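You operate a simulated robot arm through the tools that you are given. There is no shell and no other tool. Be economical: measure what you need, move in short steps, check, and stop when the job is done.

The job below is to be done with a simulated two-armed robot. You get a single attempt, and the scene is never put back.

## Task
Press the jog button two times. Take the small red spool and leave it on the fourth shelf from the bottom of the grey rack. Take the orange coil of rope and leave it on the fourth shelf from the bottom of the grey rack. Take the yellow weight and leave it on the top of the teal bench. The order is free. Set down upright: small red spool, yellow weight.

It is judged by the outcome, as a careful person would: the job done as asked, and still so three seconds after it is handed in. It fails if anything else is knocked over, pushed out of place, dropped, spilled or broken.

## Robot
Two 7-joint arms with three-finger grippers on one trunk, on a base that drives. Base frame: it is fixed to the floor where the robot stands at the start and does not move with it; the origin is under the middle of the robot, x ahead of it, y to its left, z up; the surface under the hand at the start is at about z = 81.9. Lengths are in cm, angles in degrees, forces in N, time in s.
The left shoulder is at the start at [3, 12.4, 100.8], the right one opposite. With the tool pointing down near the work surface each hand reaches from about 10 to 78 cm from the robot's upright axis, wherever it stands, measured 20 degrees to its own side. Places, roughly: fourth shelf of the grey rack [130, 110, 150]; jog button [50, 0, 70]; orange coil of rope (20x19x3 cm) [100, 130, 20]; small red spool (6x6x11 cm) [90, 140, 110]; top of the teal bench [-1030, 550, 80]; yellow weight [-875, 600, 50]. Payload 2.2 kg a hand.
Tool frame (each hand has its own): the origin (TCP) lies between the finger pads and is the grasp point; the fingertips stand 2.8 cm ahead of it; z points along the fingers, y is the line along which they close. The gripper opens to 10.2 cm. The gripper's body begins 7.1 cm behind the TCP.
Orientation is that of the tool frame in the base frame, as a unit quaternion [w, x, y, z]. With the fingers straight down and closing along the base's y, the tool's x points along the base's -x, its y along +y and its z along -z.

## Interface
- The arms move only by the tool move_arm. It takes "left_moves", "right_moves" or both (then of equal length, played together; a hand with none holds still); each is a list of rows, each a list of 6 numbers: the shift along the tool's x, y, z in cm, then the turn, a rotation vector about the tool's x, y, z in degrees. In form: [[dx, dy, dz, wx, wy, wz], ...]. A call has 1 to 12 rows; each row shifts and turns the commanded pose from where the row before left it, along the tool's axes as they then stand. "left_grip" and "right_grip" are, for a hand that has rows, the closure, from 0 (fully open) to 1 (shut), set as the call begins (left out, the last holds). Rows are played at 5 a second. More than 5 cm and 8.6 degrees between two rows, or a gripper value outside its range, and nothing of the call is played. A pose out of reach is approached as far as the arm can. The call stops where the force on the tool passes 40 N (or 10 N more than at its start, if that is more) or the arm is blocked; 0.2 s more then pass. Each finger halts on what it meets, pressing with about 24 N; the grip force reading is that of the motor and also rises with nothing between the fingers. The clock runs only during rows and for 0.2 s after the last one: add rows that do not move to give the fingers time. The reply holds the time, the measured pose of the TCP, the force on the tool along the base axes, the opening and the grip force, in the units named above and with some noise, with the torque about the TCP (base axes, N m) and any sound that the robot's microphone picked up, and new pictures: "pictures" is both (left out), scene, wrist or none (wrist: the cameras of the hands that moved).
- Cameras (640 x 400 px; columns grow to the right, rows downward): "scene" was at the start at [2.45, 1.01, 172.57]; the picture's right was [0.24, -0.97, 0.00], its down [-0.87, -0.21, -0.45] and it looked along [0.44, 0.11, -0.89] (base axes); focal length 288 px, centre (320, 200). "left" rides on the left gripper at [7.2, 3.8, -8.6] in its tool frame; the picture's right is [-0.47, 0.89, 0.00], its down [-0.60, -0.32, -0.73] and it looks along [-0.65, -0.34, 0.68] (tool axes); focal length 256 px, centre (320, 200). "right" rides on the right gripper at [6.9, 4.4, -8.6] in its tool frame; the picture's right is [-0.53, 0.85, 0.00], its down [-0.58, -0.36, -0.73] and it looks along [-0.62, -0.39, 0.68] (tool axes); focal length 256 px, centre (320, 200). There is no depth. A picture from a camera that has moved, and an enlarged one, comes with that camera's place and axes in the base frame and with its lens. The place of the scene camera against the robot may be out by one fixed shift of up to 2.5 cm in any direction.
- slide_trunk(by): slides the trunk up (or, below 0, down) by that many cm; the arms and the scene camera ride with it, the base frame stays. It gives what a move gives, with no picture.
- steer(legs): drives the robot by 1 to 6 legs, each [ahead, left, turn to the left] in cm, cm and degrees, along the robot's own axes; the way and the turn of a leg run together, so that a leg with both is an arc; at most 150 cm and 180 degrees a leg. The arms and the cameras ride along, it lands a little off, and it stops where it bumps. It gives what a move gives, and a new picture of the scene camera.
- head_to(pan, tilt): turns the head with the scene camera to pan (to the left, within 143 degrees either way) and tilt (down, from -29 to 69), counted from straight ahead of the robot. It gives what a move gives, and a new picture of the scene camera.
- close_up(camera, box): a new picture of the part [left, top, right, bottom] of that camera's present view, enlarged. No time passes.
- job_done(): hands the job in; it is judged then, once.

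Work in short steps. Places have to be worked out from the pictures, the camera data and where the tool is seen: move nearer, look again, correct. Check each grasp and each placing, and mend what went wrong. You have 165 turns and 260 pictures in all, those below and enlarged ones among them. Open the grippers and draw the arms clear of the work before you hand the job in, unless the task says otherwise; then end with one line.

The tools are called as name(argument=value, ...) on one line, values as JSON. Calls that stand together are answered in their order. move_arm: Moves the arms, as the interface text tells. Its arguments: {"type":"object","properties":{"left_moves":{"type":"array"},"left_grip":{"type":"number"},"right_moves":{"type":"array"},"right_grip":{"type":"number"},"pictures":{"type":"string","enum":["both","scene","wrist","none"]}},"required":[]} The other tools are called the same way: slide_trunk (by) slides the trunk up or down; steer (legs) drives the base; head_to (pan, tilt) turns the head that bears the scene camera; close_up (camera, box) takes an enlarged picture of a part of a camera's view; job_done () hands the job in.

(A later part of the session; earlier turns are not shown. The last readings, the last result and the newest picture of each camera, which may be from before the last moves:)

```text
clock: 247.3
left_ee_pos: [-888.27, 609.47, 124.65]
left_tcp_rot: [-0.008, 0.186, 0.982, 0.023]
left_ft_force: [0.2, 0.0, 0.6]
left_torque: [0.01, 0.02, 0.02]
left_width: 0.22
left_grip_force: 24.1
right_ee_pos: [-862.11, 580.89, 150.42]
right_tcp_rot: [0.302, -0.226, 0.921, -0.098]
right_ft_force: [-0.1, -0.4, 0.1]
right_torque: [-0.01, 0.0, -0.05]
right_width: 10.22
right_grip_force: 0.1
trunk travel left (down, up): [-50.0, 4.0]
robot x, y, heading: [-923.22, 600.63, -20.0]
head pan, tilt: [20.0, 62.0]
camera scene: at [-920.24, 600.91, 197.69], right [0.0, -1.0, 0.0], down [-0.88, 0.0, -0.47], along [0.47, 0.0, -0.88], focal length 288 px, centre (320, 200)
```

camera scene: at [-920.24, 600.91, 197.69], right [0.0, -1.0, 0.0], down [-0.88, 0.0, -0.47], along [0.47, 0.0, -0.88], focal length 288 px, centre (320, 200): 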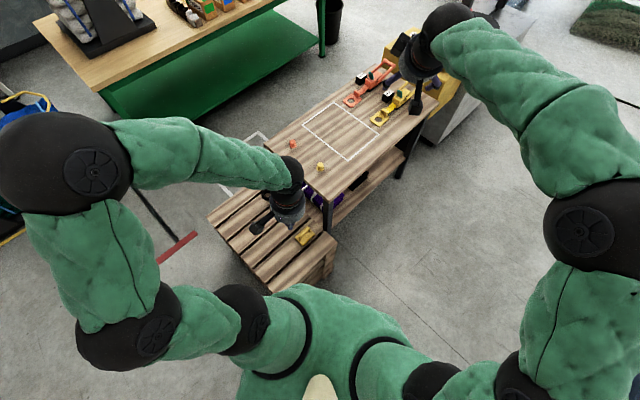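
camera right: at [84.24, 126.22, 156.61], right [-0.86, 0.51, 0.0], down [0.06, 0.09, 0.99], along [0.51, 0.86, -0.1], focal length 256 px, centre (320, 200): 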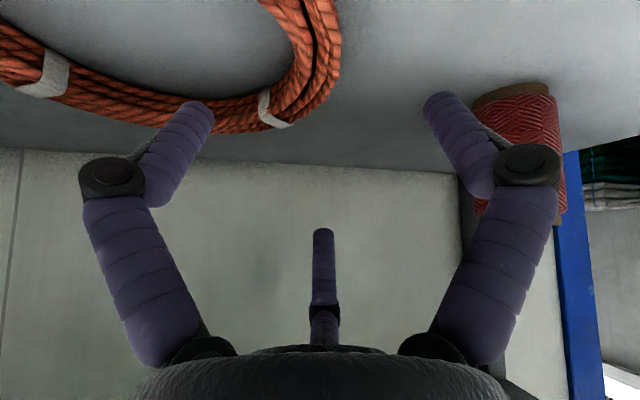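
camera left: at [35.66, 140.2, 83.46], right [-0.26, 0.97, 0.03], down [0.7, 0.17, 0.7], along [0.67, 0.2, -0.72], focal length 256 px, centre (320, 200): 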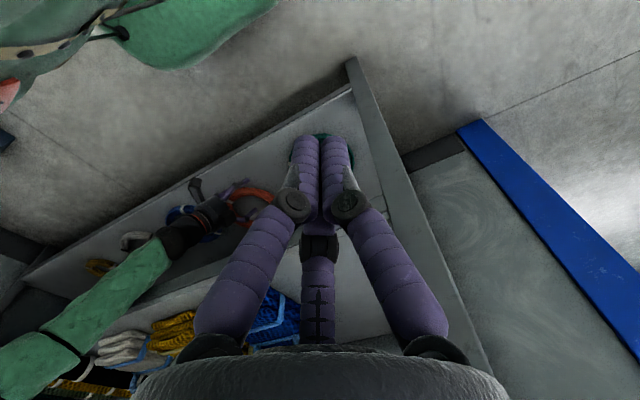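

Zoom on the weight for handle orientation.

close_up(camera="scene", box=[260, 200, 350, 270])

slide_trunk(by=-35)

close_up(camera="left", box=[0, 0, 640, 400])

```text
5.71 times, centred on (305, 235) of scene
camera zoom: at [-920.24, 600.91, 197.69], right [0.0, -1.0, 0.0], down [-0.88, 0.0, -0.47], along [0.47, 0.0, -0.88], focal length 1644 px, centre (406, 0)
```

zoom: 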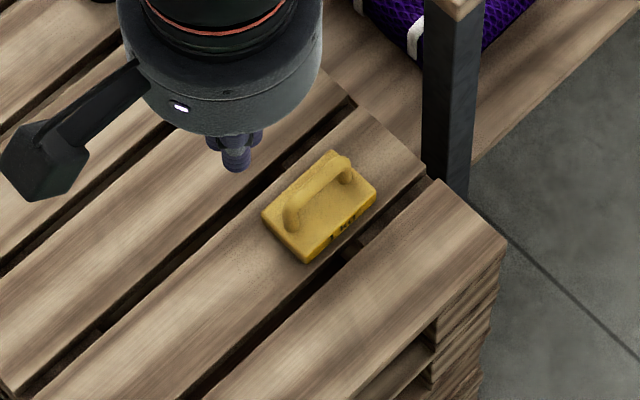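

```text
clock: 250.7
left_ee_pos: [-888.51, 609.5, 89.67]
left_tcp_rot: [-0.009, 0.184, 0.983, 0.024]
left_ft_force: [-0.5, 0.3, -0.2]
left_torque: [0.01, -0.01, -0.01]
left_width: 0.22
left_grip_force: 23.9
right_ee_pos: [-862.17, 580.87, 115.58]
right_tcp_rot: [0.302, -0.226, 0.921, -0.098]
right_ft_force: [0.0, 0.5, 0.5]
right_torque: [0.0, -0.01, -0.02]
right_width: 10.22
right_grip_force: 0.1
trunk travel left (down, up): [-15.0, 39.0]
robot x, y, heading: [-923.39, 600.46, -19.8]
head pan, tilt: [20.0, 62.0]
```

```text
1.00 times, centred on (320, 200) of left (not enlarged: the box is as wide or as high as the picture)
camera zoom: at [-893.59, 615.17, 98.65], right [0.76, 0.65, 0.03], down [0.45, -0.55, 0.7], along [0.47, -0.52, -0.71], focal length 256 px, centre (320, 200)
```

zoom: 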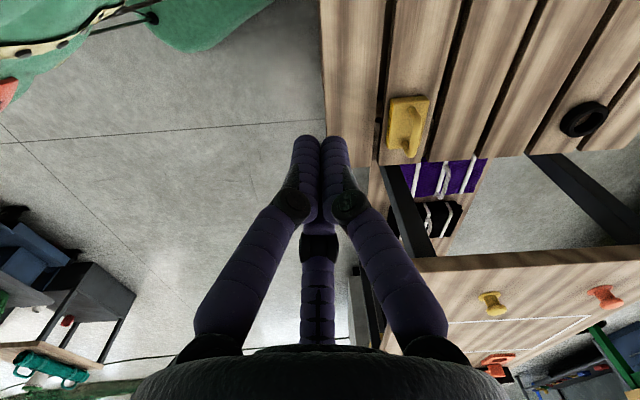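

Handle heading ≈134°, fingers' closing axis ≈40°: nearly perpendicular. Straighten the left hand, move it over the weight at ≈(-864.6,608.4), opening the gripper.

move_arm(left_moves=[[0, 0, 0, 2.7, -1.05, -4], [-4.62, 1.2, 0, 0, 0, 0], [-4.62, 1.2, 0, 0, 0, 0], [-4.62, 1.2, 0, 0, 0, 0], [-4.62, 1.2, 0, 0, 0, 0], [-4.62, 1.2, 0, 0, 0, 0], [0, 0, 4, 0, 0, 0]], left_grip=0)

```text
clock: 252.3
left_ee_pos: [-864.63, 608.38, 85.53]
left_tcp_rot: [-0.003, 0.151, 0.989, -0.001]
left_ft_force: [-0.7, -0.7, -0.6]
left_torque: [0.01, 0.01, -0.01]
left_width: 10.18
left_grip_force: 0.1
right_ee_pos: [-862.18, 580.9, 115.54]
right_tcp_rot: [0.302, -0.226, 0.921, -0.098]
right_ft_force: [-0.4, -0.1, -0.8]
right_torque: [0.01, -0.01, 0.01]
right_width: 10.21
right_grip_force: 0.1
trunk travel left (down, up): [-15.0, 39.0]
robot x, y, heading: [-923.05, 600.05, -19.9]
head pan, tilt: [20.0, 62.0]
camera scene: at [-920.25, 600.87, 162.68], right [0.0, -1.0, 0.0], down [-0.88, 0.0, -0.47], along [0.47, 0.0, -0.88], focal length 288 px, centre (320, 200)
camera left: at [-870.32, 614.09, 94.24], right [0.71, 0.71, 0.0], down [0.49, -0.48, 0.73], along [0.51, -0.52, -0.68], focal length 256 px, centre (320, 200)
```

scene: 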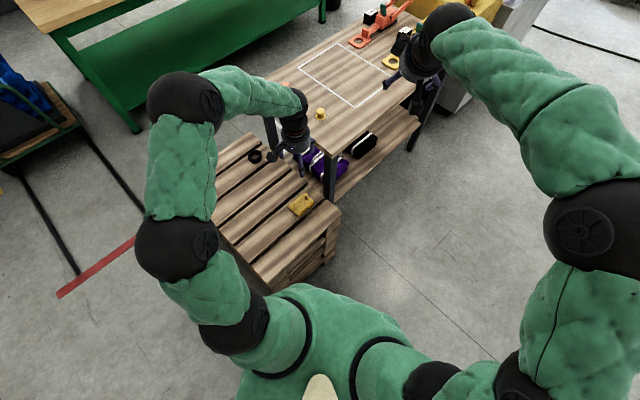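
left: 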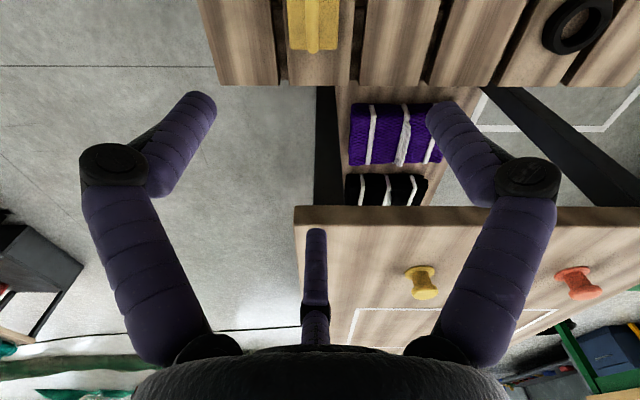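

Aligned over the handle. Lower the trunk 15 cm and narrow the grip to about 5 cm, then look.

slide_trunk(by=-15)

move_arm(left_moves=[[0, 0, 2, 0, 0, 0], [0, 0, 1, 0, 0, 0]], left_grip=0.45)

close_up(camera="scene", box=[250, 100, 370, 200])

```text
clock: 254.1
left_ee_pos: [-864.77, 608.32, 70.68]
left_tcp_rot: [-0.002, 0.15, 0.989, -0.001]
left_ft_force: [0.4, 0.8, 0.5]
left_torque: [0.0, 0.03, -0.01]
left_width: 10.19
left_grip_force: 0.0
right_ee_pos: [-862.2, 580.83, 100.6]
right_tcp_rot: [0.302, -0.225, 0.921, -0.1]
right_ft_force: [-0.9, -0.3, -0.8]
right_torque: [0.0, -0.03, -0.01]
right_width: 10.21
right_grip_force: 0.1
trunk travel left (down, up): [0.0, 54.0]
robot x, y, heading: [-923.45, 600.43, -20.0]
head pan, tilt: [20.0, 62.0]
```

```text
clock: 254.7
left_ee_pos: [-864.6, 608.44, 67.43]
left_tcp_rot: [-0.003, 0.15, 0.989, 0.0]
left_ft_force: [0.2, -0.4, 0.1]
left_torque: [0.0, 0.0, 0.0]
left_width: 5.6
left_grip_force: 0.0
right_ee_pos: [-862.06, 580.83, 100.58]
right_tcp_rot: [0.302, -0.225, 0.921, -0.099]
right_ft_force: [-0.3, 0.1, 0.0]
right_torque: [0.0, 0.04, -0.03]
right_width: 10.19
right_grip_force: 0.0
trunk travel left (down, up): [0.0, 54.0]
robot x, y, heading: [-923.24, 600.13, -20.2]
head pan, tilt: [20.0, 62.0]
camera scene: at [-920.26, 600.86, 147.69], right [0.0, -1.0, 0.0], down [-0.88, 0.0, -0.47], along [0.47, 0.0, -0.88], focal length 288 px, centre (320, 200)
camera left: at [-870.34, 614.11, 76.13], right [0.71, 0.71, 0.0], down [0.49, -0.48, 0.73], along [0.51, -0.52, -0.69], focal length 256 px, centre (320, 200)
```

scene: 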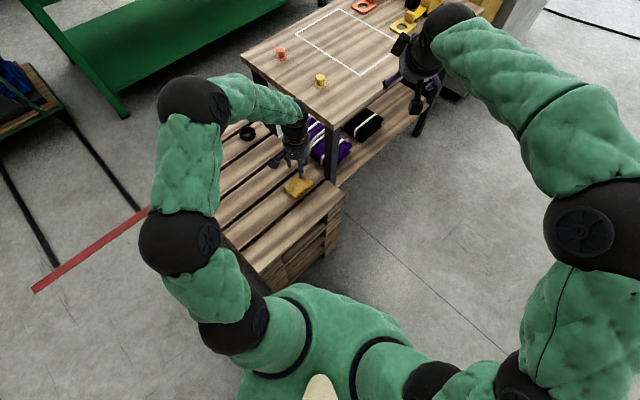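
left: 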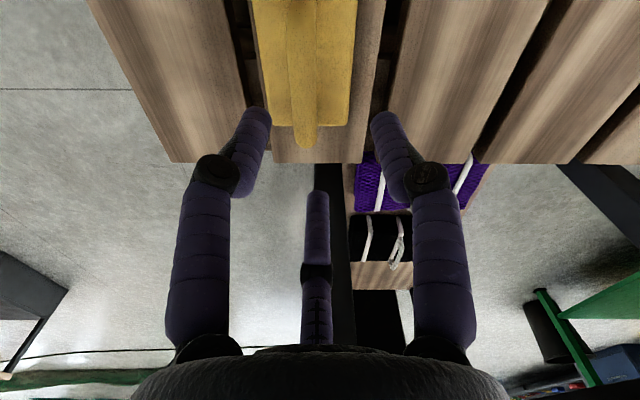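

```text
4.00 times, centred on (310, 150) of scene
camera zoom: at [-920.26, 600.86, 147.69], right [0.0, -1.0, 0.0], down [-0.88, 0.0, -0.47], along [0.47, 0.0, -0.88], focal length 1151 px, centre (360, 400)
```

zoom: 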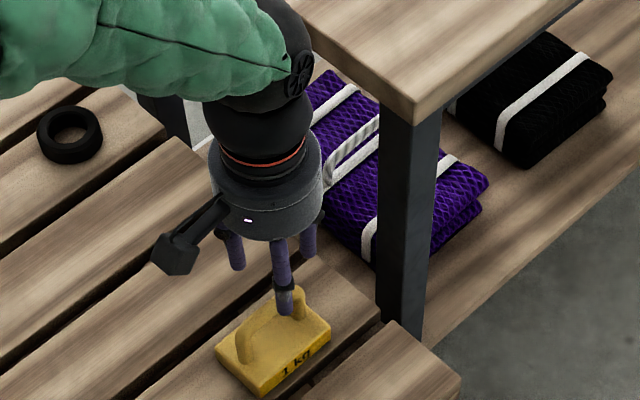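

Bar handle lies ~1.5 cm to the image-left of the finger centre. Shift by that and descend 7 cm, then check.

move_arm(left_moves=[[0.72, -1.38, 0, 0, 0, 0], [0, 0, 2.5, 0, 0, 0], [0, 0, 2.5, 0, 0, 0], [0, 0, 2, 0, 0, 0]])

close_up(camera="scene", box=[260, 130, 350, 210])

```text
clock: 255.7
left_ee_pos: [-865.73, 607.34, 60.91]
left_tcp_rot: [0.0, 0.15, 0.989, 0.0]
left_ft_force: [-5.3, 3.5, 24.3]
left_torque: [1.05, -0.1, 0.23]
left_width: 6.2
left_grip_force: 3.9
right_ee_pos: [-862.38, 580.74, 100.73]
right_tcp_rot: [0.302, -0.226, 0.921, -0.098]
right_ft_force: [0.6, 0.8, -0.1]
right_torque: [0.06, 0.04, -0.01]
right_width: 10.17
right_grip_force: 0.2
trunk travel left (down, up): [0.0, 54.0]
robot x, y, heading: [-923.13, 600.53, -20.0]
head pan, tilt: [20.0, 62.0]
camera scene: at [-920.55, 600.85, 147.73], right [0.0, -1.0, 0.0], down [-0.88, 0.0, -0.47], along [0.47, 0.0, -0.88], focal length 288 px, centre (320, 200)
camera left: at [-871.55, 612.95, 69.53], right [0.71, 0.71, 0.0], down [0.48, -0.48, 0.73], along [0.52, -0.52, -0.68], focal length 256 px, centre (320, 200)
```

scene: 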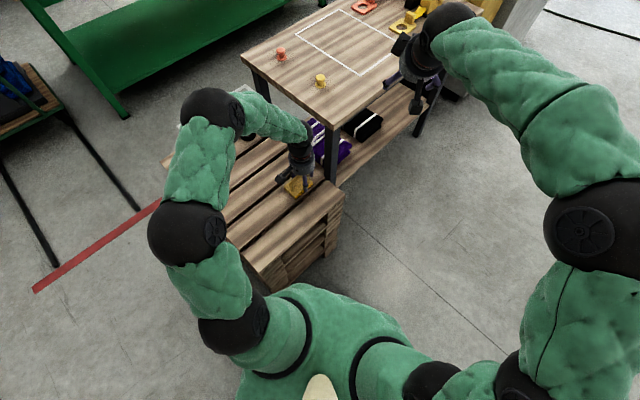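
left: 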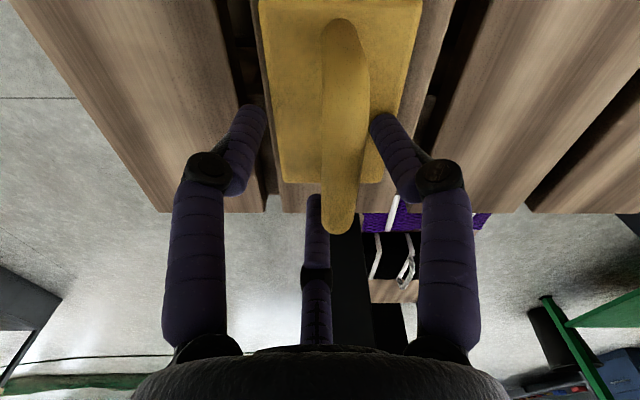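

```text
5.00 times, centred on (305, 170) of scene
camera zoom: at [-920.55, 600.85, 147.73], right [0.0, -1.0, 0.0], down [-0.88, 0.0, -0.47], along [0.47, 0.0, -0.88], focal length 1438 px, centre (395, 350)
```

zoom: 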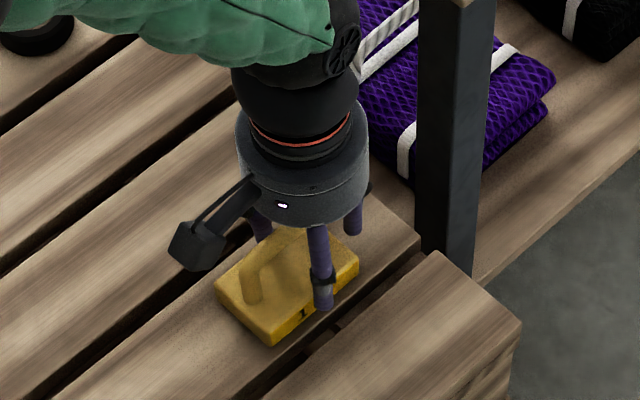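

A fingertip touched the block's top edge; the bar is now ~1 cm to the right. Raise 1.2 cm, shift back 1 cm, check.

move_arm(left_moves=[[0, 0, -1.2, 0, 0, 0], [-0.46, 0.88, 0, 0, 0, 0], [0, 0, 0, 0, 0, 0]], pictures="wrist")

```text
clock: 256.5
left_ee_pos: [-865.26, 607.93, 61.71]
left_tcp_rot: [-0.003, 0.15, 0.989, 0.0]
left_ft_force: [-0.3, 0.4, -0.3]
left_torque: [0.0, 0.01, 0.02]
left_width: 5.62
left_grip_force: 0.1
right_ee_pos: [-862.18, 580.81, 100.52]
right_tcp_rot: [0.302, -0.226, 0.921, -0.099]
right_ft_force: [-0.2, 0.4, 0.7]
right_torque: [-0.01, 0.01, 0.0]
right_width: 10.2
right_grip_force: 0.1
trunk travel left (down, up): [0.0, 54.0]
robot x, y, heading: [-923.16, 600.24, -19.9]
head pan, tilt: [20.0, 62.0]
camera left: at [-870.92, 613.61, 70.41], right [0.71, 0.71, 0.0], down [0.49, -0.48, 0.73], along [0.51, -0.52, -0.69], focal length 256 px, centre (320, 200)
```

left: 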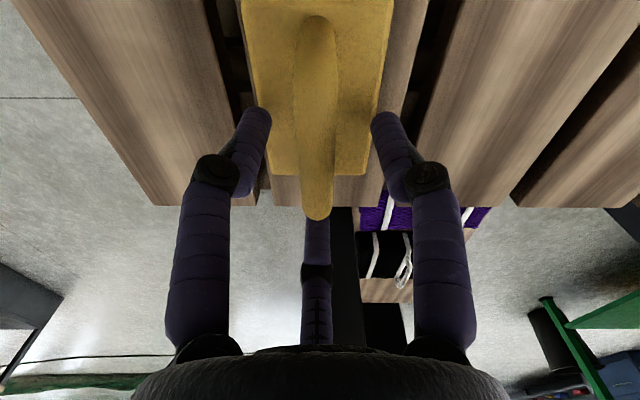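

Bar is now centred between the fingers; shift 2 cm along the bar to its middle, lower 0.6 cm, and close.

move_arm(left_moves=[[0.92, 0.48, 0, 0, 0, 0], [0.92, 0.48, 0, 0, 0, 0], [0, 0, 0.5, 0, 0, 0], [0, 0, 0, 0, 0, 0]], pictures="wrist")

move_arm(left_moves=[[0, 0, 0, 0, 0, 0], [0, 0, 0, 0, 0, 0], [0, 0, 0, 0, 0, 0], [0, 0, 0, 0, 0, 0]], left_grip=1, pictures="wrist")

```text
clock: 257.5
left_ee_pos: [-866.69, 609.4, 61.2]
left_tcp_rot: [-0.003, 0.151, 0.989, -0.001]
left_ft_force: [2.7, -2.8, 1.4]
left_torque: [-0.08, -0.11, -0.01]
left_width: 5.91
left_grip_force: 2.5
right_ee_pos: [-862.18, 580.87, 100.68]
right_tcp_rot: [0.302, -0.226, 0.921, -0.098]
right_ft_force: [0.0, 0.5, -0.9]
right_torque: [0.02, -0.02, 0.01]
right_width: 10.2
right_grip_force: 0.1
trunk travel left (down, up): [0.0, 54.0]
robot x, y, heading: [-923.48, 600.23, -19.8]
head pan, tilt: [20.0, 62.0]
camera left: at [-872.35, 615.03, 69.97], right [0.71, 0.71, 0.0], down [0.49, -0.48, 0.73], along [0.51, -0.52, -0.69], focal length 256 px, centre (320, 200)
```

left: 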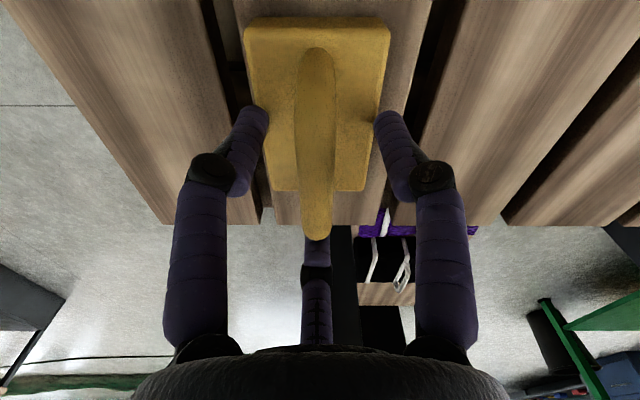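

```text
clock: 258.5
left_ee_pos: [-866.75, 609.48, 61.26]
left_tcp_rot: [-0.004, 0.15, 0.989, 0.0]
left_ft_force: [-2.9, 3.5, -0.4]
left_torque: [-0.19, -0.16, -0.01]
left_width: 1.61
left_grip_force: 24.1
right_ee_pos: [-862.21, 580.77, 100.58]
right_tcp_rot: [0.302, -0.226, 0.921, -0.1]
right_ft_force: [0.1, -0.5, -0.2]
right_torque: [0.03, -0.05, 0.0]
right_width: 10.21
right_grip_force: 0.0
trunk travel left (down, up): [0.0, 54.0]
robot x, y, heading: [-923.51, 600.07, -20.0]
head pan, tilt: [20.0, 62.0]
camera left: at [-872.39, 615.06, 69.95], right [0.71, 0.71, -0.01], down [0.49, -0.48, 0.73], along [0.51, -0.52, -0.69], focal length 256 px, centre (320, 200)
```

left: 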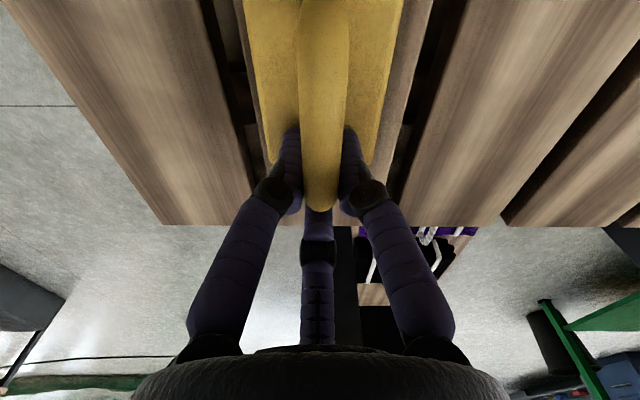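

It gripped the bar but off-centre (the block slid ~2 cm while closing). Open slightly, raise 0.4 cm, move 2.2 cm along the bar, and re-check.

move_arm(left_moves=[[0, 0, 0, 0, 0, 0], [0, 0, -0.5, 0, 0, 0], [1.0, 0.53, 0, 0, 0, 0], [1.0, 0.53, 0, 0, 0, 0], [0, 0, 0, 0, 0, 0]], left_grip=0.62, pictures="wrist")

```text
clock: 259.7
left_ee_pos: [-868.28, 611.01, 61.66]
left_tcp_rot: [-0.003, 0.15, 0.989, 0.0]
left_ft_force: [2.9, -1.4, 0.6]
left_torque: [-0.06, -0.14, 0.02]
left_width: 4.15
left_grip_force: 1.7
right_ee_pos: [-862.12, 580.82, 100.55]
right_tcp_rot: [0.302, -0.226, 0.921, -0.098]
right_ft_force: [-0.4, -0.3, -1.0]
right_torque: [0.0, -0.01, -0.02]
right_width: 10.19
right_grip_force: 0.1
trunk travel left (down, up): [0.0, 54.0]
robot x, y, heading: [-923.35, 600.0, -19.6]
head pan, tilt: [20.0, 62.0]
camera left: at [-873.94, 616.75, 70.45], right [0.71, 0.71, 0.0], down [0.49, -0.48, 0.73], along [0.51, -0.52, -0.68], focal length 256 px, centre (320, 200)
```

left: 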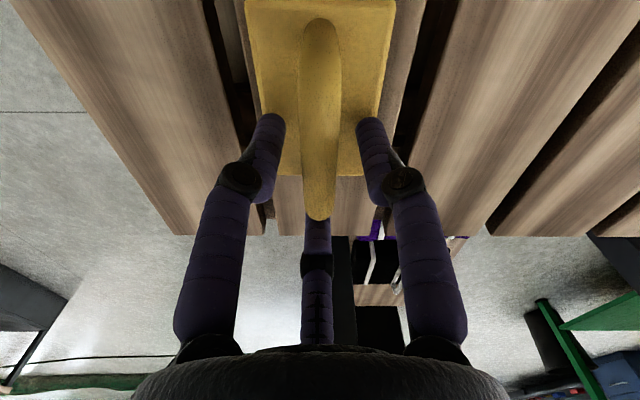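

Tips still drag on the block. Raise 1 cm more, then shift 2 cm along the bar.

move_arm(left_moves=[[0, 0, -1.1, 0, 0, 0], [1.0, 0.53, 0, 0, 0, 0], [1.0, 0.53, 0, 0, 0, 0], [0, 0, 0, 0, 0, 0]], pictures="wrist")

```text
clock: 260.7
left_ee_pos: [-869.85, 612.93, 62.85]
left_tcp_rot: [-0.004, 0.15, 0.989, 0.0]
left_ft_force: [2.2, -2.3, 1.1]
left_torque: [-0.01, -0.05, 0.0]
left_width: 4.07
left_grip_force: 0.9
right_ee_pos: [-862.2, 580.87, 100.58]
right_tcp_rot: [0.303, -0.226, 0.921, -0.098]
right_ft_force: [0.7, -0.4, -0.2]
right_torque: [-0.01, -0.03, -0.01]
right_width: 10.22
right_grip_force: 0.1
trunk travel left (down, up): [0.0, 54.0]
robot x, y, heading: [-923.51, 600.46, -20.1]
head pan, tilt: [20.0, 62.0]
camera left: at [-875.55, 618.5, 71.58], right [0.71, 0.71, 0.0], down [0.49, -0.48, 0.73], along [0.51, -0.52, -0.69], focal length 256 px, centre (320, 200)
```

left: 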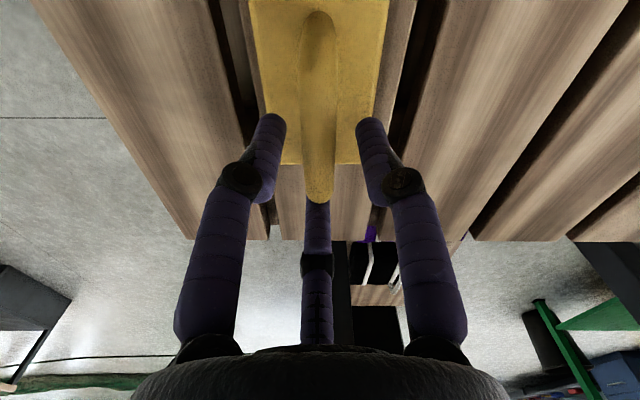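

The bar's end meets the gripper's third (rear) finger, which drags the weight. Better: grip the block body itself across its ~7 cm width. Open fully, raise, recentre, look.

move_arm(left_moves=[[0, 0, -2, 0, 0, 0], [0, 0, 0, 0, 0, 0], [0.46, 0.24, 0, 0, 0, 0], [0.46, 0.24, 0, 0, 0, 0]], left_grip=0)

close_up(camera="scene", box=[260, 130, 350, 210])

```text
clock: 261.7
left_ee_pos: [-870.53, 613.38, 64.84]
left_tcp_rot: [-0.003, 0.151, 0.989, -0.001]
left_ft_force: [-0.1, 0.0, -0.6]
left_torque: [0.02, 0.01, 0.05]
left_width: 10.2
left_grip_force: 0.0
right_ee_pos: [-862.24, 580.74, 100.53]
right_tcp_rot: [0.302, -0.226, 0.921, -0.098]
right_ft_force: [-0.4, 0.1, -0.4]
right_torque: [-0.03, -0.01, 0.02]
right_width: 10.2
right_grip_force: 0.0
trunk travel left (down, up): [0.0, 54.0]
robot x, y, heading: [-923.63, 600.11, -19.8]
head pan, tilt: [20.0, 62.0]
camera scene: at [-920.31, 600.86, 147.69], right [0.0, -1.0, 0.0], down [-0.88, 0.0, -0.47], along [0.47, 0.0, -0.88], focal length 288 px, centre (320, 200)
camera left: at [-876.2, 619.13, 73.58], right [0.71, 0.71, 0.0], down [0.49, -0.48, 0.73], along [0.51, -0.52, -0.69], focal length 256 px, centre (320, 200)
```

scene: 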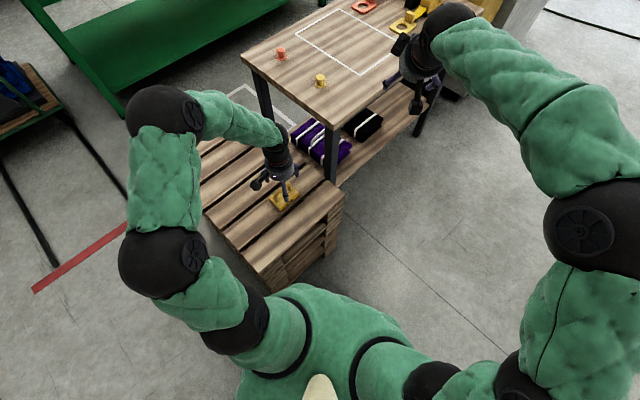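
left: 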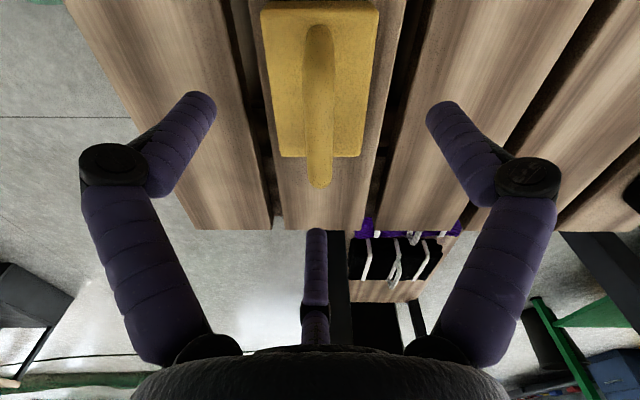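

```text
5.00 times, centred on (305, 170) of scene
camera zoom: at [-920.31, 600.86, 147.69], right [0.0, -1.0, 0.0], down [-0.88, 0.0, -0.47], along [0.47, 0.0, -0.88], focal length 1438 px, centre (395, 350)
```

zoom: 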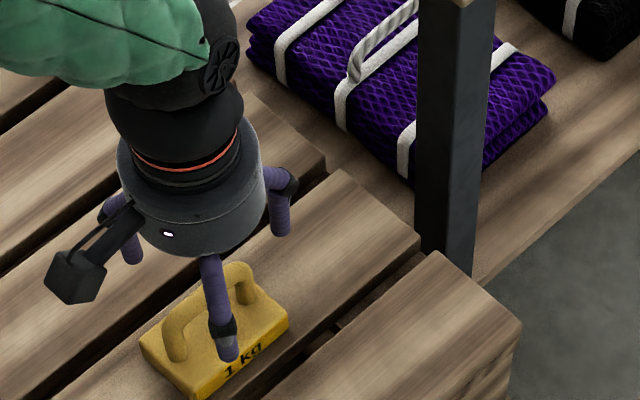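

Block is ~9.3×5.8 cm, aligned and clear of all fingers when open. Descend 7.5 cm around it with force guard.

move_arm(left_moves=[[0, 0, 2.5, 0, 0, 0], [0, 0, 2.5, 0, 0, 0], [0, 0, 1.2, 0, 0, 0], [0, 0, 0.6, 0, 0, 0], [0, 0, 0.5, 0, 0, 0]], pictures="wrist")

```text
clock: 262.9
left_ee_pos: [-870.54, 613.43, 57.6]
left_tcp_rot: [-0.002, 0.151, 0.989, 0.0]
left_ft_force: [0.3, -0.3, 0.4]
left_torque: [-0.02, 0.0, 0.03]
left_width: 10.18
left_grip_force: 0.1
right_ee_pos: [-862.15, 580.84, 100.61]
right_tcp_rot: [0.302, -0.225, 0.921, -0.099]
right_ft_force: [0.0, -0.9, 1.1]
right_torque: [-0.02, -0.02, 0.02]
right_width: 10.19
right_grip_force: 0.2
trunk travel left (down, up): [0.0, 54.0]
robot x, y, heading: [-922.96, 600.07, -19.9]
head pan, tilt: [20.0, 62.0]
camera left: at [-876.23, 619.06, 66.22], right [0.71, 0.71, 0.0], down [0.49, -0.48, 0.73], along [0.51, -0.52, -0.69], focal length 256 px, centre (320, 200)
```

left: 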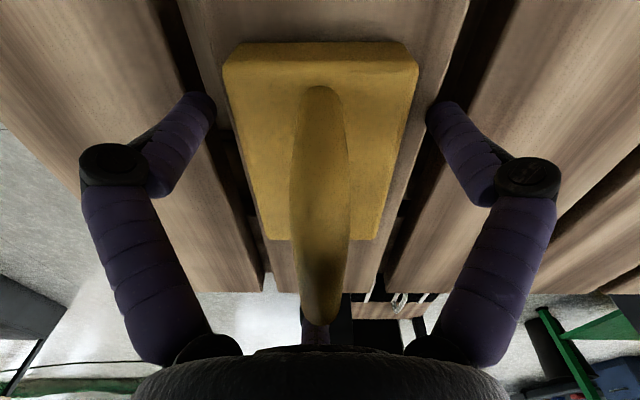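

Fingers are beside the block. Close.

move_arm(left_moves=[[0, 0, 0, 0, 0, 0], [0, 0, 0, 0, 0, 0], [0, 0, 0, 0, 0, 0], [0, 0, 0, 0, 0, 0]], left_grip=1, pictures="wrist")

```text
clock: 263.3
left_ee_pos: [-870.54, 613.3, 58.38]
left_tcp_rot: [0.0, 0.148, 0.989, 0.002]
left_ft_force: [-18.6, -8.6, 58.4]
left_torque: [-0.96, 2.9, -0.24]
left_width: 7.07
left_grip_force: 44.1
right_ee_pos: [-862.59, 580.73, 100.84]
right_tcp_rot: [0.305, -0.225, 0.92, -0.098]
right_ft_force: [-0.7, 0.5, 0.3]
right_torque: [0.02, -0.05, 0.03]
right_width: 10.2
right_grip_force: 0.1
trunk travel left (down, up): [0.0, 54.0]
robot x, y, heading: [-923.84, 600.1, -19.5]
head pan, tilt: [20.0, 62.0]
stopped in row 2 (left hand): the force on the tool passed its limit at 72 N (the readings are from after the stop); the commanded pose is now the measured one
camera left: at [-876.28, 618.86, 67.06], right [0.71, 0.71, 0.0], down [0.48, -0.48, 0.73], along [0.52, -0.51, -0.68], focal length 256 px, centre (320, 200)
```

left: 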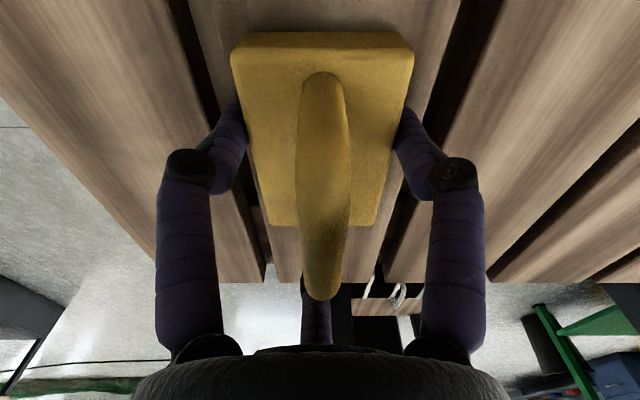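

Closing fingertips press the pallet a bit. Raise 0.6 cm and let the grip settle.

move_arm(left_moves=[[0, 0, -0.4, 0, 0, 0], [0, 0, -0.3, 0, 0, 0], [0, 0, 0, 0, 0, 0], [0, 0, 0, 0, 0, 0]], left_grip=1, pictures="wrist")

```text
clock: 264.3
left_ee_pos: [-870.52, 613.34, 58.43]
left_tcp_rot: [-0.003, 0.149, 0.989, 0.0]
left_ft_force: [-0.2, -2.0, -0.1]
left_torque: [-0.35, -0.35, -0.09]
left_width: 7.11
left_grip_force: 24.3
right_ee_pos: [-862.23, 580.71, 100.58]
right_tcp_rot: [0.302, -0.226, 0.921, -0.098]
right_ft_force: [-0.3, 0.0, 0.7]
right_torque: [-0.02, 0.02, 0.01]
right_width: 10.17
right_grip_force: 0.0
trunk travel left (down, up): [0.0, 54.0]
robot x, y, heading: [-923.25, 600.43, -20.0]
head pan, tilt: [20.0, 62.0]
camera left: at [-876.15, 618.99, 67.1], right [0.71, 0.71, 0.0], down [0.49, -0.48, 0.73], along [0.51, -0.52, -0.69], focal length 256 px, centre (320, 200)
```

left: 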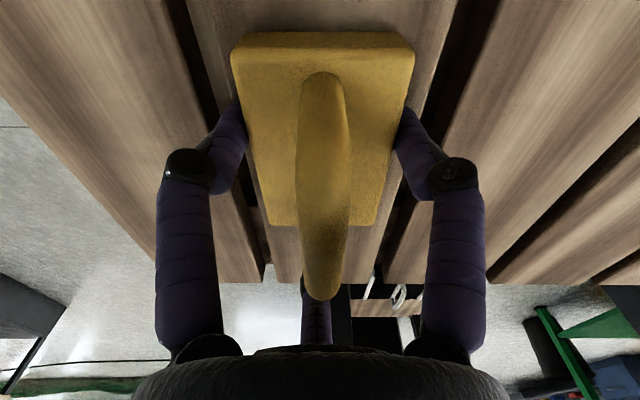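

Block gripped at 7.1 cm. Lift 5 cm and check it hangs level.

move_arm(left_moves=[[0, 0, -1, 0, 0, 0], [0, 0, -2, 0, 0, 0], [0, 0, -2, 0, 0, 0], [0, 0, 0, 0, 0, 0]])

close_up(camera="scene", box=[240, 130, 340, 220])

```text
clock: 265.3
left_ee_pos: [-870.49, 613.43, 63.44]
left_tcp_rot: [-0.002, 0.15, 0.989, 0.0]
left_ft_force: [0.0, 0.7, -11.0]
left_torque: [-0.08, -0.1, 0.01]
left_width: 7.08
left_grip_force: 24.6
right_ee_pos: [-862.11, 580.79, 100.57]
right_tcp_rot: [0.302, -0.226, 0.921, -0.098]
right_ft_force: [-0.4, -0.2, 0.1]
right_torque: [0.03, -0.02, 0.01]
right_width: 10.18
right_grip_force: 0.1
trunk travel left (down, up): [0.0, 54.0]
robot x, y, heading: [-923.23, 600.23, -19.9]
head pan, tilt: [20.0, 62.0]
camera scene: at [-920.23, 600.87, 147.68], right [0.0, -1.0, 0.0], down [-0.88, 0.0, -0.47], along [0.47, 0.0, -0.88], focal length 288 px, centre (320, 200)
camera left: at [-876.18, 619.05, 72.1], right [0.71, 0.71, 0.0], down [0.49, -0.48, 0.73], along [0.52, -0.52, -0.68], focal length 256 px, centre (320, 200)
```

scene: 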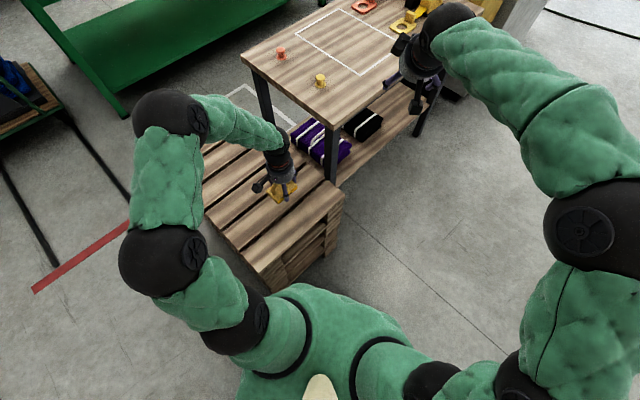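
left: 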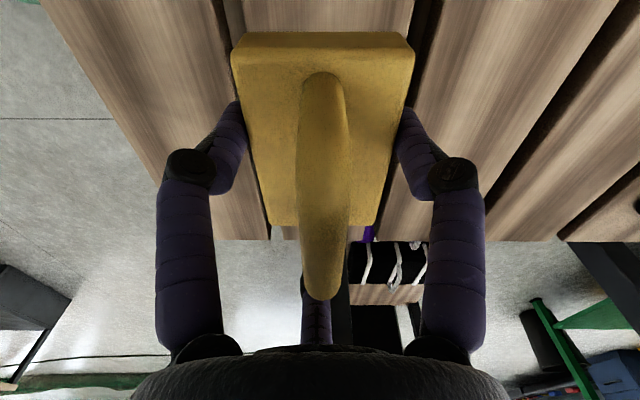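

```text
4.44 times, centred on (290, 175) of scene
camera zoom: at [-920.23, 600.87, 147.68], right [0.0, -1.0, 0.0], down [-0.88, 0.0, -0.47], along [0.47, 0.0, -0.88], focal length 1278 px, centre (453, 311)
```

zoom: 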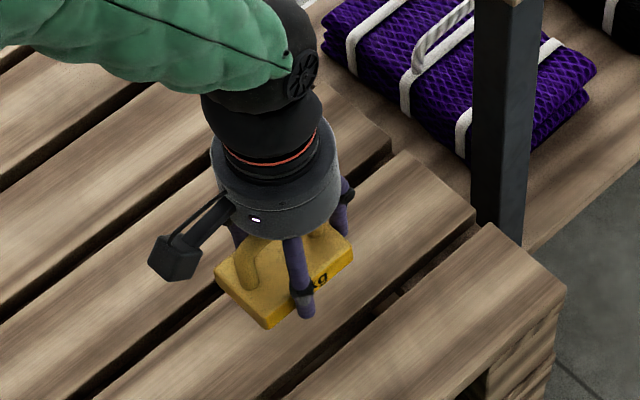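

Weight held level (11 N). Raise the trunk 40 cm, back away to open floor, and turn to face the teal bench's near end.

slide_trunk(by=40)

steer(legs=[[-33, 41, 0], [0, 0, -116]])

head_to(pan=5, tilt=45)

```text
clock: 269.1
left_ee_pos: [-870.41, 613.45, 103.43]
left_tcp_rot: [-0.003, 0.149, 0.989, 0.0]
left_ft_force: [-0.1, 0.6, -10.1]
left_torque: [-0.11, -0.09, 0.02]
left_width: 7.12
left_grip_force: 24.3
right_ee_pos: [-862.12, 580.82, 140.59]
right_tcp_rot: [0.302, -0.226, 0.921, -0.098]
right_ft_force: [-0.2, -0.5, 0.5]
right_torque: [-0.01, 0.01, -0.02]
right_width: 10.2
right_grip_force: 0.0
trunk travel left (down, up): [-40.0, 14.0]
robot x, y, heading: [-923.44, 600.25, -19.9]
head pan, tilt: [20.0, 62.0]
```

```text
clock: 269.9
left_ee_pos: [-870.71, 613.39, 103.28]
left_tcp_rot: [-0.004, 0.15, 0.989, 0.0]
left_ft_force: [-0.1, 0.1, -10.5]
left_torque: [-0.1, -0.1, -0.03]
left_width: 7.1
left_grip_force: 23.6
right_ee_pos: [-862.13, 581.02, 140.57]
right_tcp_rot: [0.302, -0.225, 0.921, -0.099]
right_ft_force: [-0.4, 0.3, 0.0]
right_torque: [-0.01, 0.03, 0.02]
right_width: 10.19
right_grip_force: 0.1
trunk travel left (down, up): [-40.0, 14.0]
robot x, y, heading: [-923.13, 600.08, -19.9]
head pan, tilt: [20.0, 62.0]
stopped in leg 1: the robot was blocked; the commanded pose is now the measured one
camera scene: at [-920.27, 600.98, 187.68], right [0.0, -1.0, 0.0], down [-0.88, 0.0, -0.47], along [0.47, 0.0, -0.88], focal length 288 px, centre (320, 200)
```

scene: 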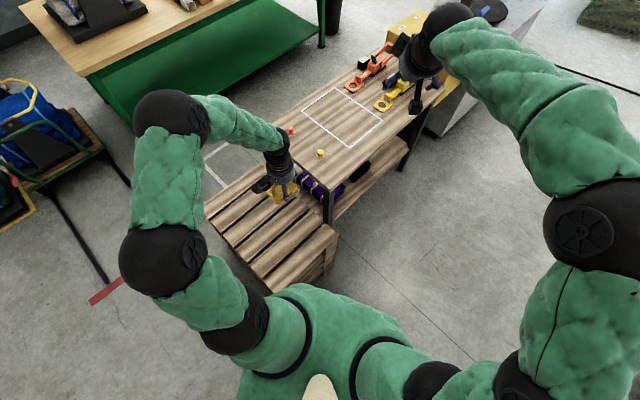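

```text
clock: 270.6
left_ee_pos: [-870.54, 613.46, 103.47]
left_tcp_rot: [-0.002, 0.151, 0.989, -0.001]
left_ft_force: [0.0, -0.8, -10.5]
left_torque: [-0.07, -0.09, -0.01]
left_width: 7.08
left_grip_force: 24.1
right_ee_pos: [-862.2, 580.72, 140.45]
right_tcp_rot: [0.302, -0.225, 0.921, -0.099]
right_ft_force: [0.7, -0.8, -0.1]
right_torque: [-0.01, 0.0, 0.0]
right_width: 10.18
right_grip_force: 0.0
trunk travel left (down, up): [-40.0, 14.0]
robot x, y, heading: [-923.14, 600.39, -19.8]
head pan, tilt: [5.0, 45.0]
camera scene: at [-918.83, 598.87, 189.85], right [-0.26, -0.97, 0.0], down [-0.68, 0.18, -0.71], along [0.68, -0.18, -0.71], focal length 288 px, centre (320, 200)
```

scene: 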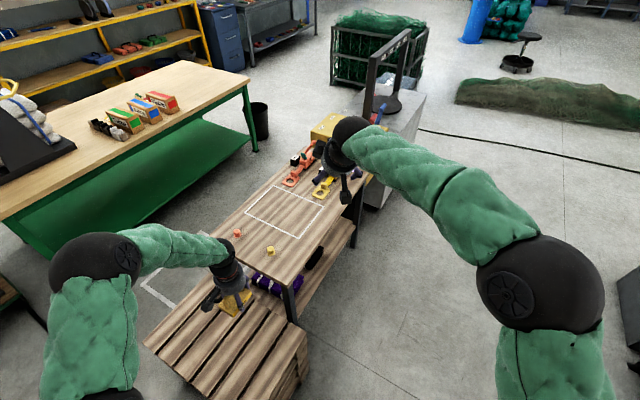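

The base touches the pallet corner sideways; retrace the way I came: straight back 48, then left 38, then turn.

steer(legs=[[-48, 0, 0], [0, 38, 0], [0, 0, -116]])

```text
clock: 280.3
left_ee_pos: [-966.85, 598.87, 103.29]
left_tcp_rot: [-0.001, 0.92, 0.392, 0.003]
left_ft_force: [0.2, 0.0, -9.8]
left_torque: [0.01, 0.12, 0.01]
left_width: 7.06
left_grip_force: 24.4
right_ee_pos: [-999.81, 605.97, 140.53]
right_tcp_rot: [0.076, 0.665, 0.676, -0.309]
right_ft_force: [0.0, -0.2, -0.3]
right_torque: [-0.03, -0.03, 0.0]
right_width: 10.21
right_grip_force: 0.0
trunk travel left (down, up): [-40.0, 14.0]
robot x, y, heading: [-955.12, 651.51, -136.6]
head pan, tilt: [5.0, 45.0]
camera scene: at [-958.86, 647.17, 189.86], right [-0.75, 0.66, 0.0], down [0.47, 0.53, -0.71], along [-0.47, -0.53, -0.71], focal length 288 px, centre (320, 200)
```

scene: 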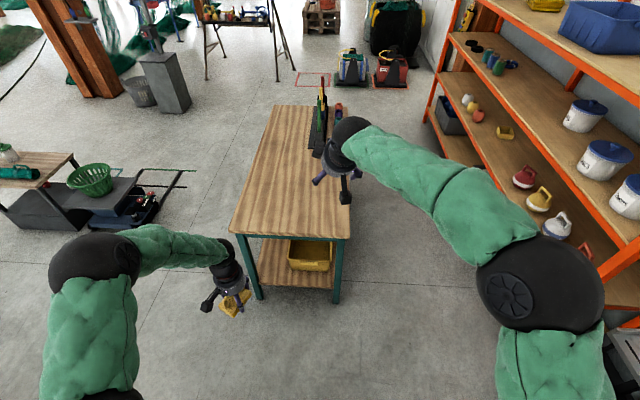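

Bench near end is 88 cm ahead, its centre ~23 cm left of my axis, left hand at 30 cm left. Drive 42 cm ahead and extend the left arm 17 cm over the bench.

steer(legs=[[42, 0, 0]])

move_arm(left_moves=[[-4.25, -0.2, 0, 0, 0, 0], [-4.25, -0.2, 0, 0, 0, 0], [-4.25, -0.2, 0, 0, 0, 0], [-4.25, -0.2, 0, 0, 0, 0]])

```text
clock: 283.0
left_ee_pos: [-998.41, 569.37, 103.34]
left_tcp_rot: [-0.002, 0.921, 0.39, 0.003]
left_ft_force: [0.2, -0.3, -10.3]
left_torque: [-0.02, 0.07, -0.02]
left_width: 7.08
left_grip_force: 23.6
right_ee_pos: [-1031.17, 576.51, 140.51]
right_tcp_rot: [0.074, 0.667, 0.674, -0.309]
right_ft_force: [-0.3, -0.1, -0.1]
right_torque: [-0.04, -0.07, -0.02]
right_width: 10.22
right_grip_force: 0.0
trunk travel left (down, up): [-40.0, 14.0]
robot x, y, heading: [-986.55, 622.82, -136.7]
head pan, tilt: [5.0, 45.0]
camera scene: at [-990.21, 617.62, 189.86], right [-0.75, 0.67, 0.0], down [0.47, 0.53, -0.71], along [-0.47, -0.53, -0.71], focal length 288 px, centre (320, 200)
```

scene: 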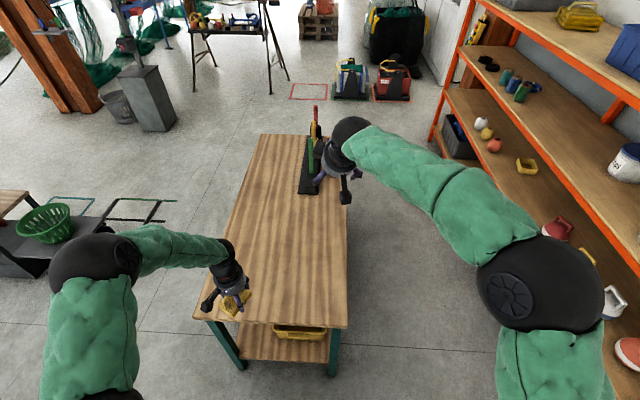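

```text
clock: 284.0
left_ee_pos: [-1010.93, 557.6, 103.07]
left_tcp_rot: [-0.003, 0.921, 0.39, 0.004]
left_ft_force: [-0.5, 0.8, -11.0]
left_torque: [-0.03, 0.07, 0.02]
left_width: 7.08
left_grip_force: 24.0
right_ee_pos: [-1031.39, 576.45, 140.28]
right_tcp_rot: [0.074, 0.667, 0.674, -0.308]
right_ft_force: [-0.1, 0.9, -0.9]
right_torque: [-0.01, -0.05, -0.01]
right_width: 10.21
right_grip_force: 0.1
trunk travel left (down, up): [-40.0, 14.0]
robot x, y, heading: [-986.12, 622.38, -136.9]
head pan, tilt: [5.0, 45.0]
camera scene: at [-990.41, 617.43, 189.84], right [-0.75, 0.67, 0.0], down [0.47, 0.53, -0.71], along [-0.47, -0.53, -0.71], focal length 288 px, centre (320, 200)
camera left: at [-1003.22, 560.0, 111.78], right [0.31, -0.95, -0.01], down [-0.65, -0.22, 0.73], along [-0.69, -0.22, -0.69], focal length 256 px, centre (320, 200)
```

scene: 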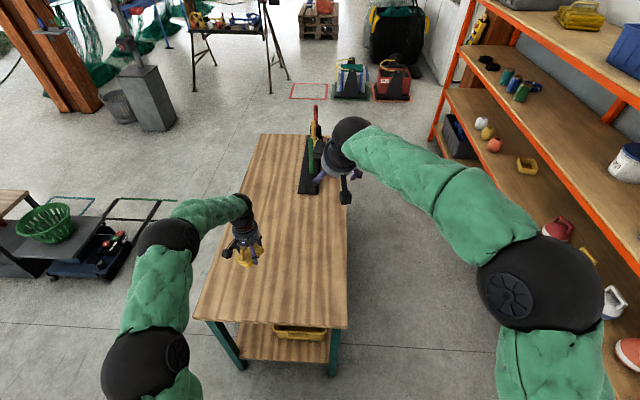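
left: 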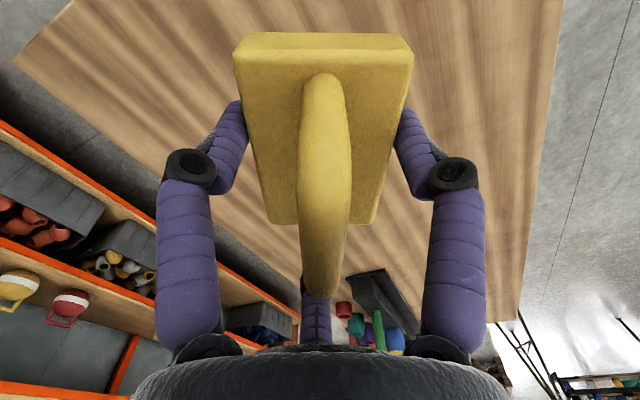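

The weight is well over the bench. Lower 14 cm, then creep until contact.

move_arm(left_moves=[[0, 0, 3.5, 0, 0, 0], [0, 0, 3.5, 0, 0, 0], [0, 0, 3.5, 0, 0, 0], [0, 0, 2.5, 0, 0, 0]])

close_up(camera="scene", box=[190, 190, 320, 300])

```text
clock: 285.0
left_ee_pos: [-1010.72, 557.59, 90.27]
left_tcp_rot: [-0.002, 0.921, 0.39, 0.003]
left_ft_force: [-0.5, -1.0, -9.4]
left_torque: [0.01, 0.09, 0.01]
left_width: 7.07
left_grip_force: 23.8
right_ee_pos: [-1031.36, 576.48, 140.54]
right_tcp_rot: [0.074, 0.666, 0.675, -0.308]
right_ft_force: [0.0, 0.4, -0.7]
right_torque: [0.01, 0.02, 0.02]
right_width: 10.23
right_grip_force: 0.2
trunk travel left (down, up): [-40.0, 14.0]
robot x, y, heading: [-985.91, 622.62, -136.8]
head pan, tilt: [5.0, 45.0]
camera scene: at [-990.26, 617.51, 189.85], right [-0.75, 0.67, 0.0], down [0.47, 0.53, -0.71], along [-0.47, -0.53, -0.71], focal length 288 px, centre (320, 200)
camera left: at [-1002.97, 560.01, 98.91], right [0.31, -0.95, 0.0], down [-0.65, -0.22, 0.73], along [-0.69, -0.22, -0.69], focal length 256 px, centre (320, 200)
```

scene: 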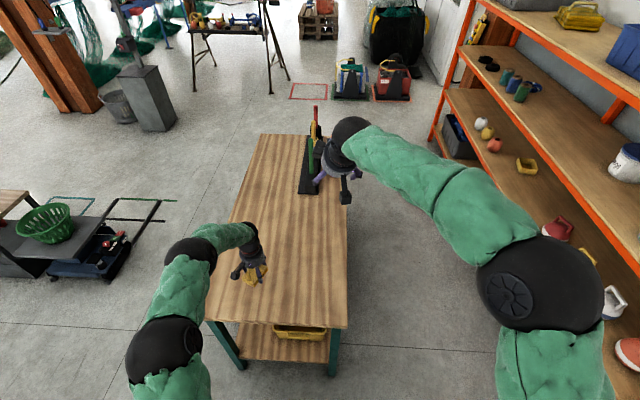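
left: 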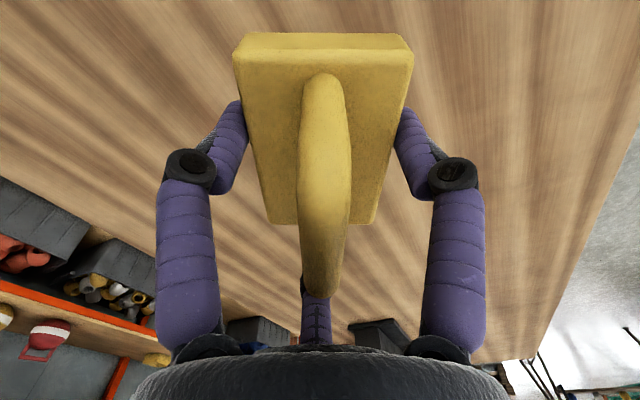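

```text
3.64 times, centred on (255, 245) of scene
camera zoom: at [-990.26, 617.51, 189.85], right [-0.75, 0.67, 0.0], down [0.47, 0.53, -0.71], along [-0.47, -0.53, -0.71], focal length 1046 px, centre (556, 36)
```

zoom: 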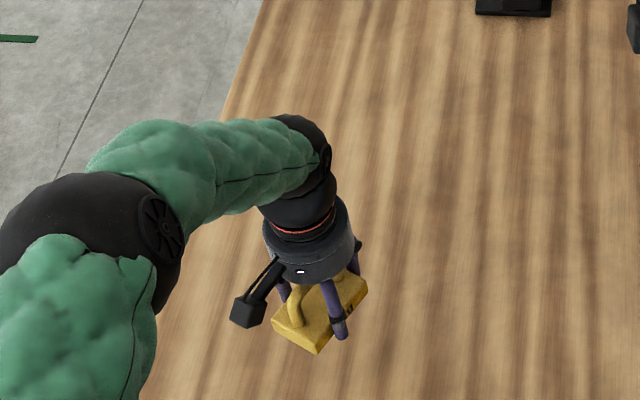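

Clear spot below. Creep down in 0.8 cm rows until the force reading changes.

move_arm(left_moves=[[0, 0, 0.8, 0, 0, 0], [0, 0, 0.8, 0, 0, 0], [0, 0, 0.5, 0, 0, 0], [0, 0, 0.5, 0, 0, 0]], pictures="wrist")

```text
clock: 286.0
left_ee_pos: [-1010.8, 557.7, 87.69]
left_tcp_rot: [-0.002, 0.921, 0.39, 0.003]
left_ft_force: [0.2, 0.1, -8.8]
left_torque: [-0.05, 0.13, -0.01]
left_width: 7.08
left_grip_force: 23.9
right_ee_pos: [-1031.15, 576.5, 140.56]
right_tcp_rot: [0.073, 0.667, 0.674, -0.309]
right_ft_force: [0.7, 0.0, 0.3]
right_torque: [0.05, 0.0, -0.04]
right_width: 10.21
right_grip_force: 0.0
trunk travel left (down, up): [-40.0, 14.0]
robot x, y, heading: [-985.99, 622.25, -136.7]
head pan, tilt: [5.0, 45.0]
camera left: at [-1002.99, 560.12, 96.32], right [0.31, -0.95, 0.0], down [-0.65, -0.22, 0.73], along [-0.69, -0.22, -0.69], focal length 256 px, centre (320, 200)
```

left: 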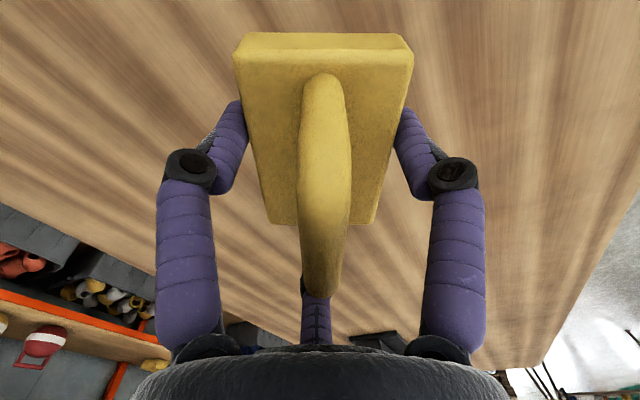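

Still hanging free. Continue.

move_arm(left_moves=[[0, 0, 0.6, 0, 0, 0], [0, 0, 0.5, 0, 0, 0], [0, 0, 0.5, 0, 0, 0], [0, 0, 0.4, 0, 0, 0]], pictures="wrist")

```text
clock: 287.0
left_ee_pos: [-1010.8, 557.83, 85.61]
left_tcp_rot: [-0.003, 0.921, 0.39, 0.003]
left_ft_force: [0.1, -0.3, -9.6]
left_torque: [0.01, 0.11, -0.03]
left_width: 7.08
left_grip_force: 24.2
right_ee_pos: [-1031.28, 576.62, 140.5]
right_tcp_rot: [0.074, 0.667, 0.674, -0.309]
right_ft_force: [0.0, 0.2, 0.1]
right_torque: [-0.01, 0.03, 0.04]
right_width: 10.19
right_grip_force: 0.1
trunk travel left (down, up): [-40.0, 14.0]
robot x, y, heading: [-986.23, 622.5, -136.6]
head pan, tilt: [5.0, 45.0]
camera left: at [-1002.95, 560.2, 94.25], right [0.31, -0.95, 0.0], down [-0.65, -0.22, 0.73], along [-0.69, -0.22, -0.69], focal length 256 px, centre (320, 200)
```

left: 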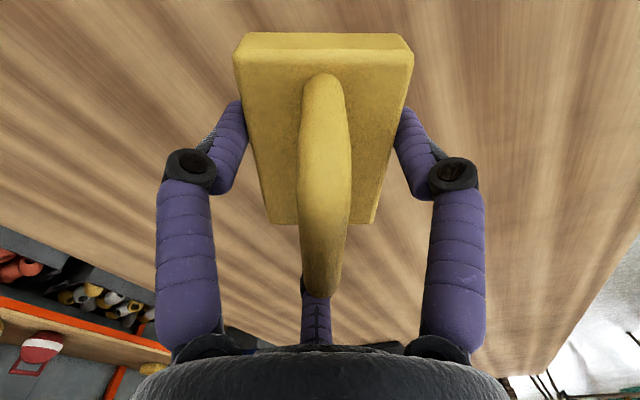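

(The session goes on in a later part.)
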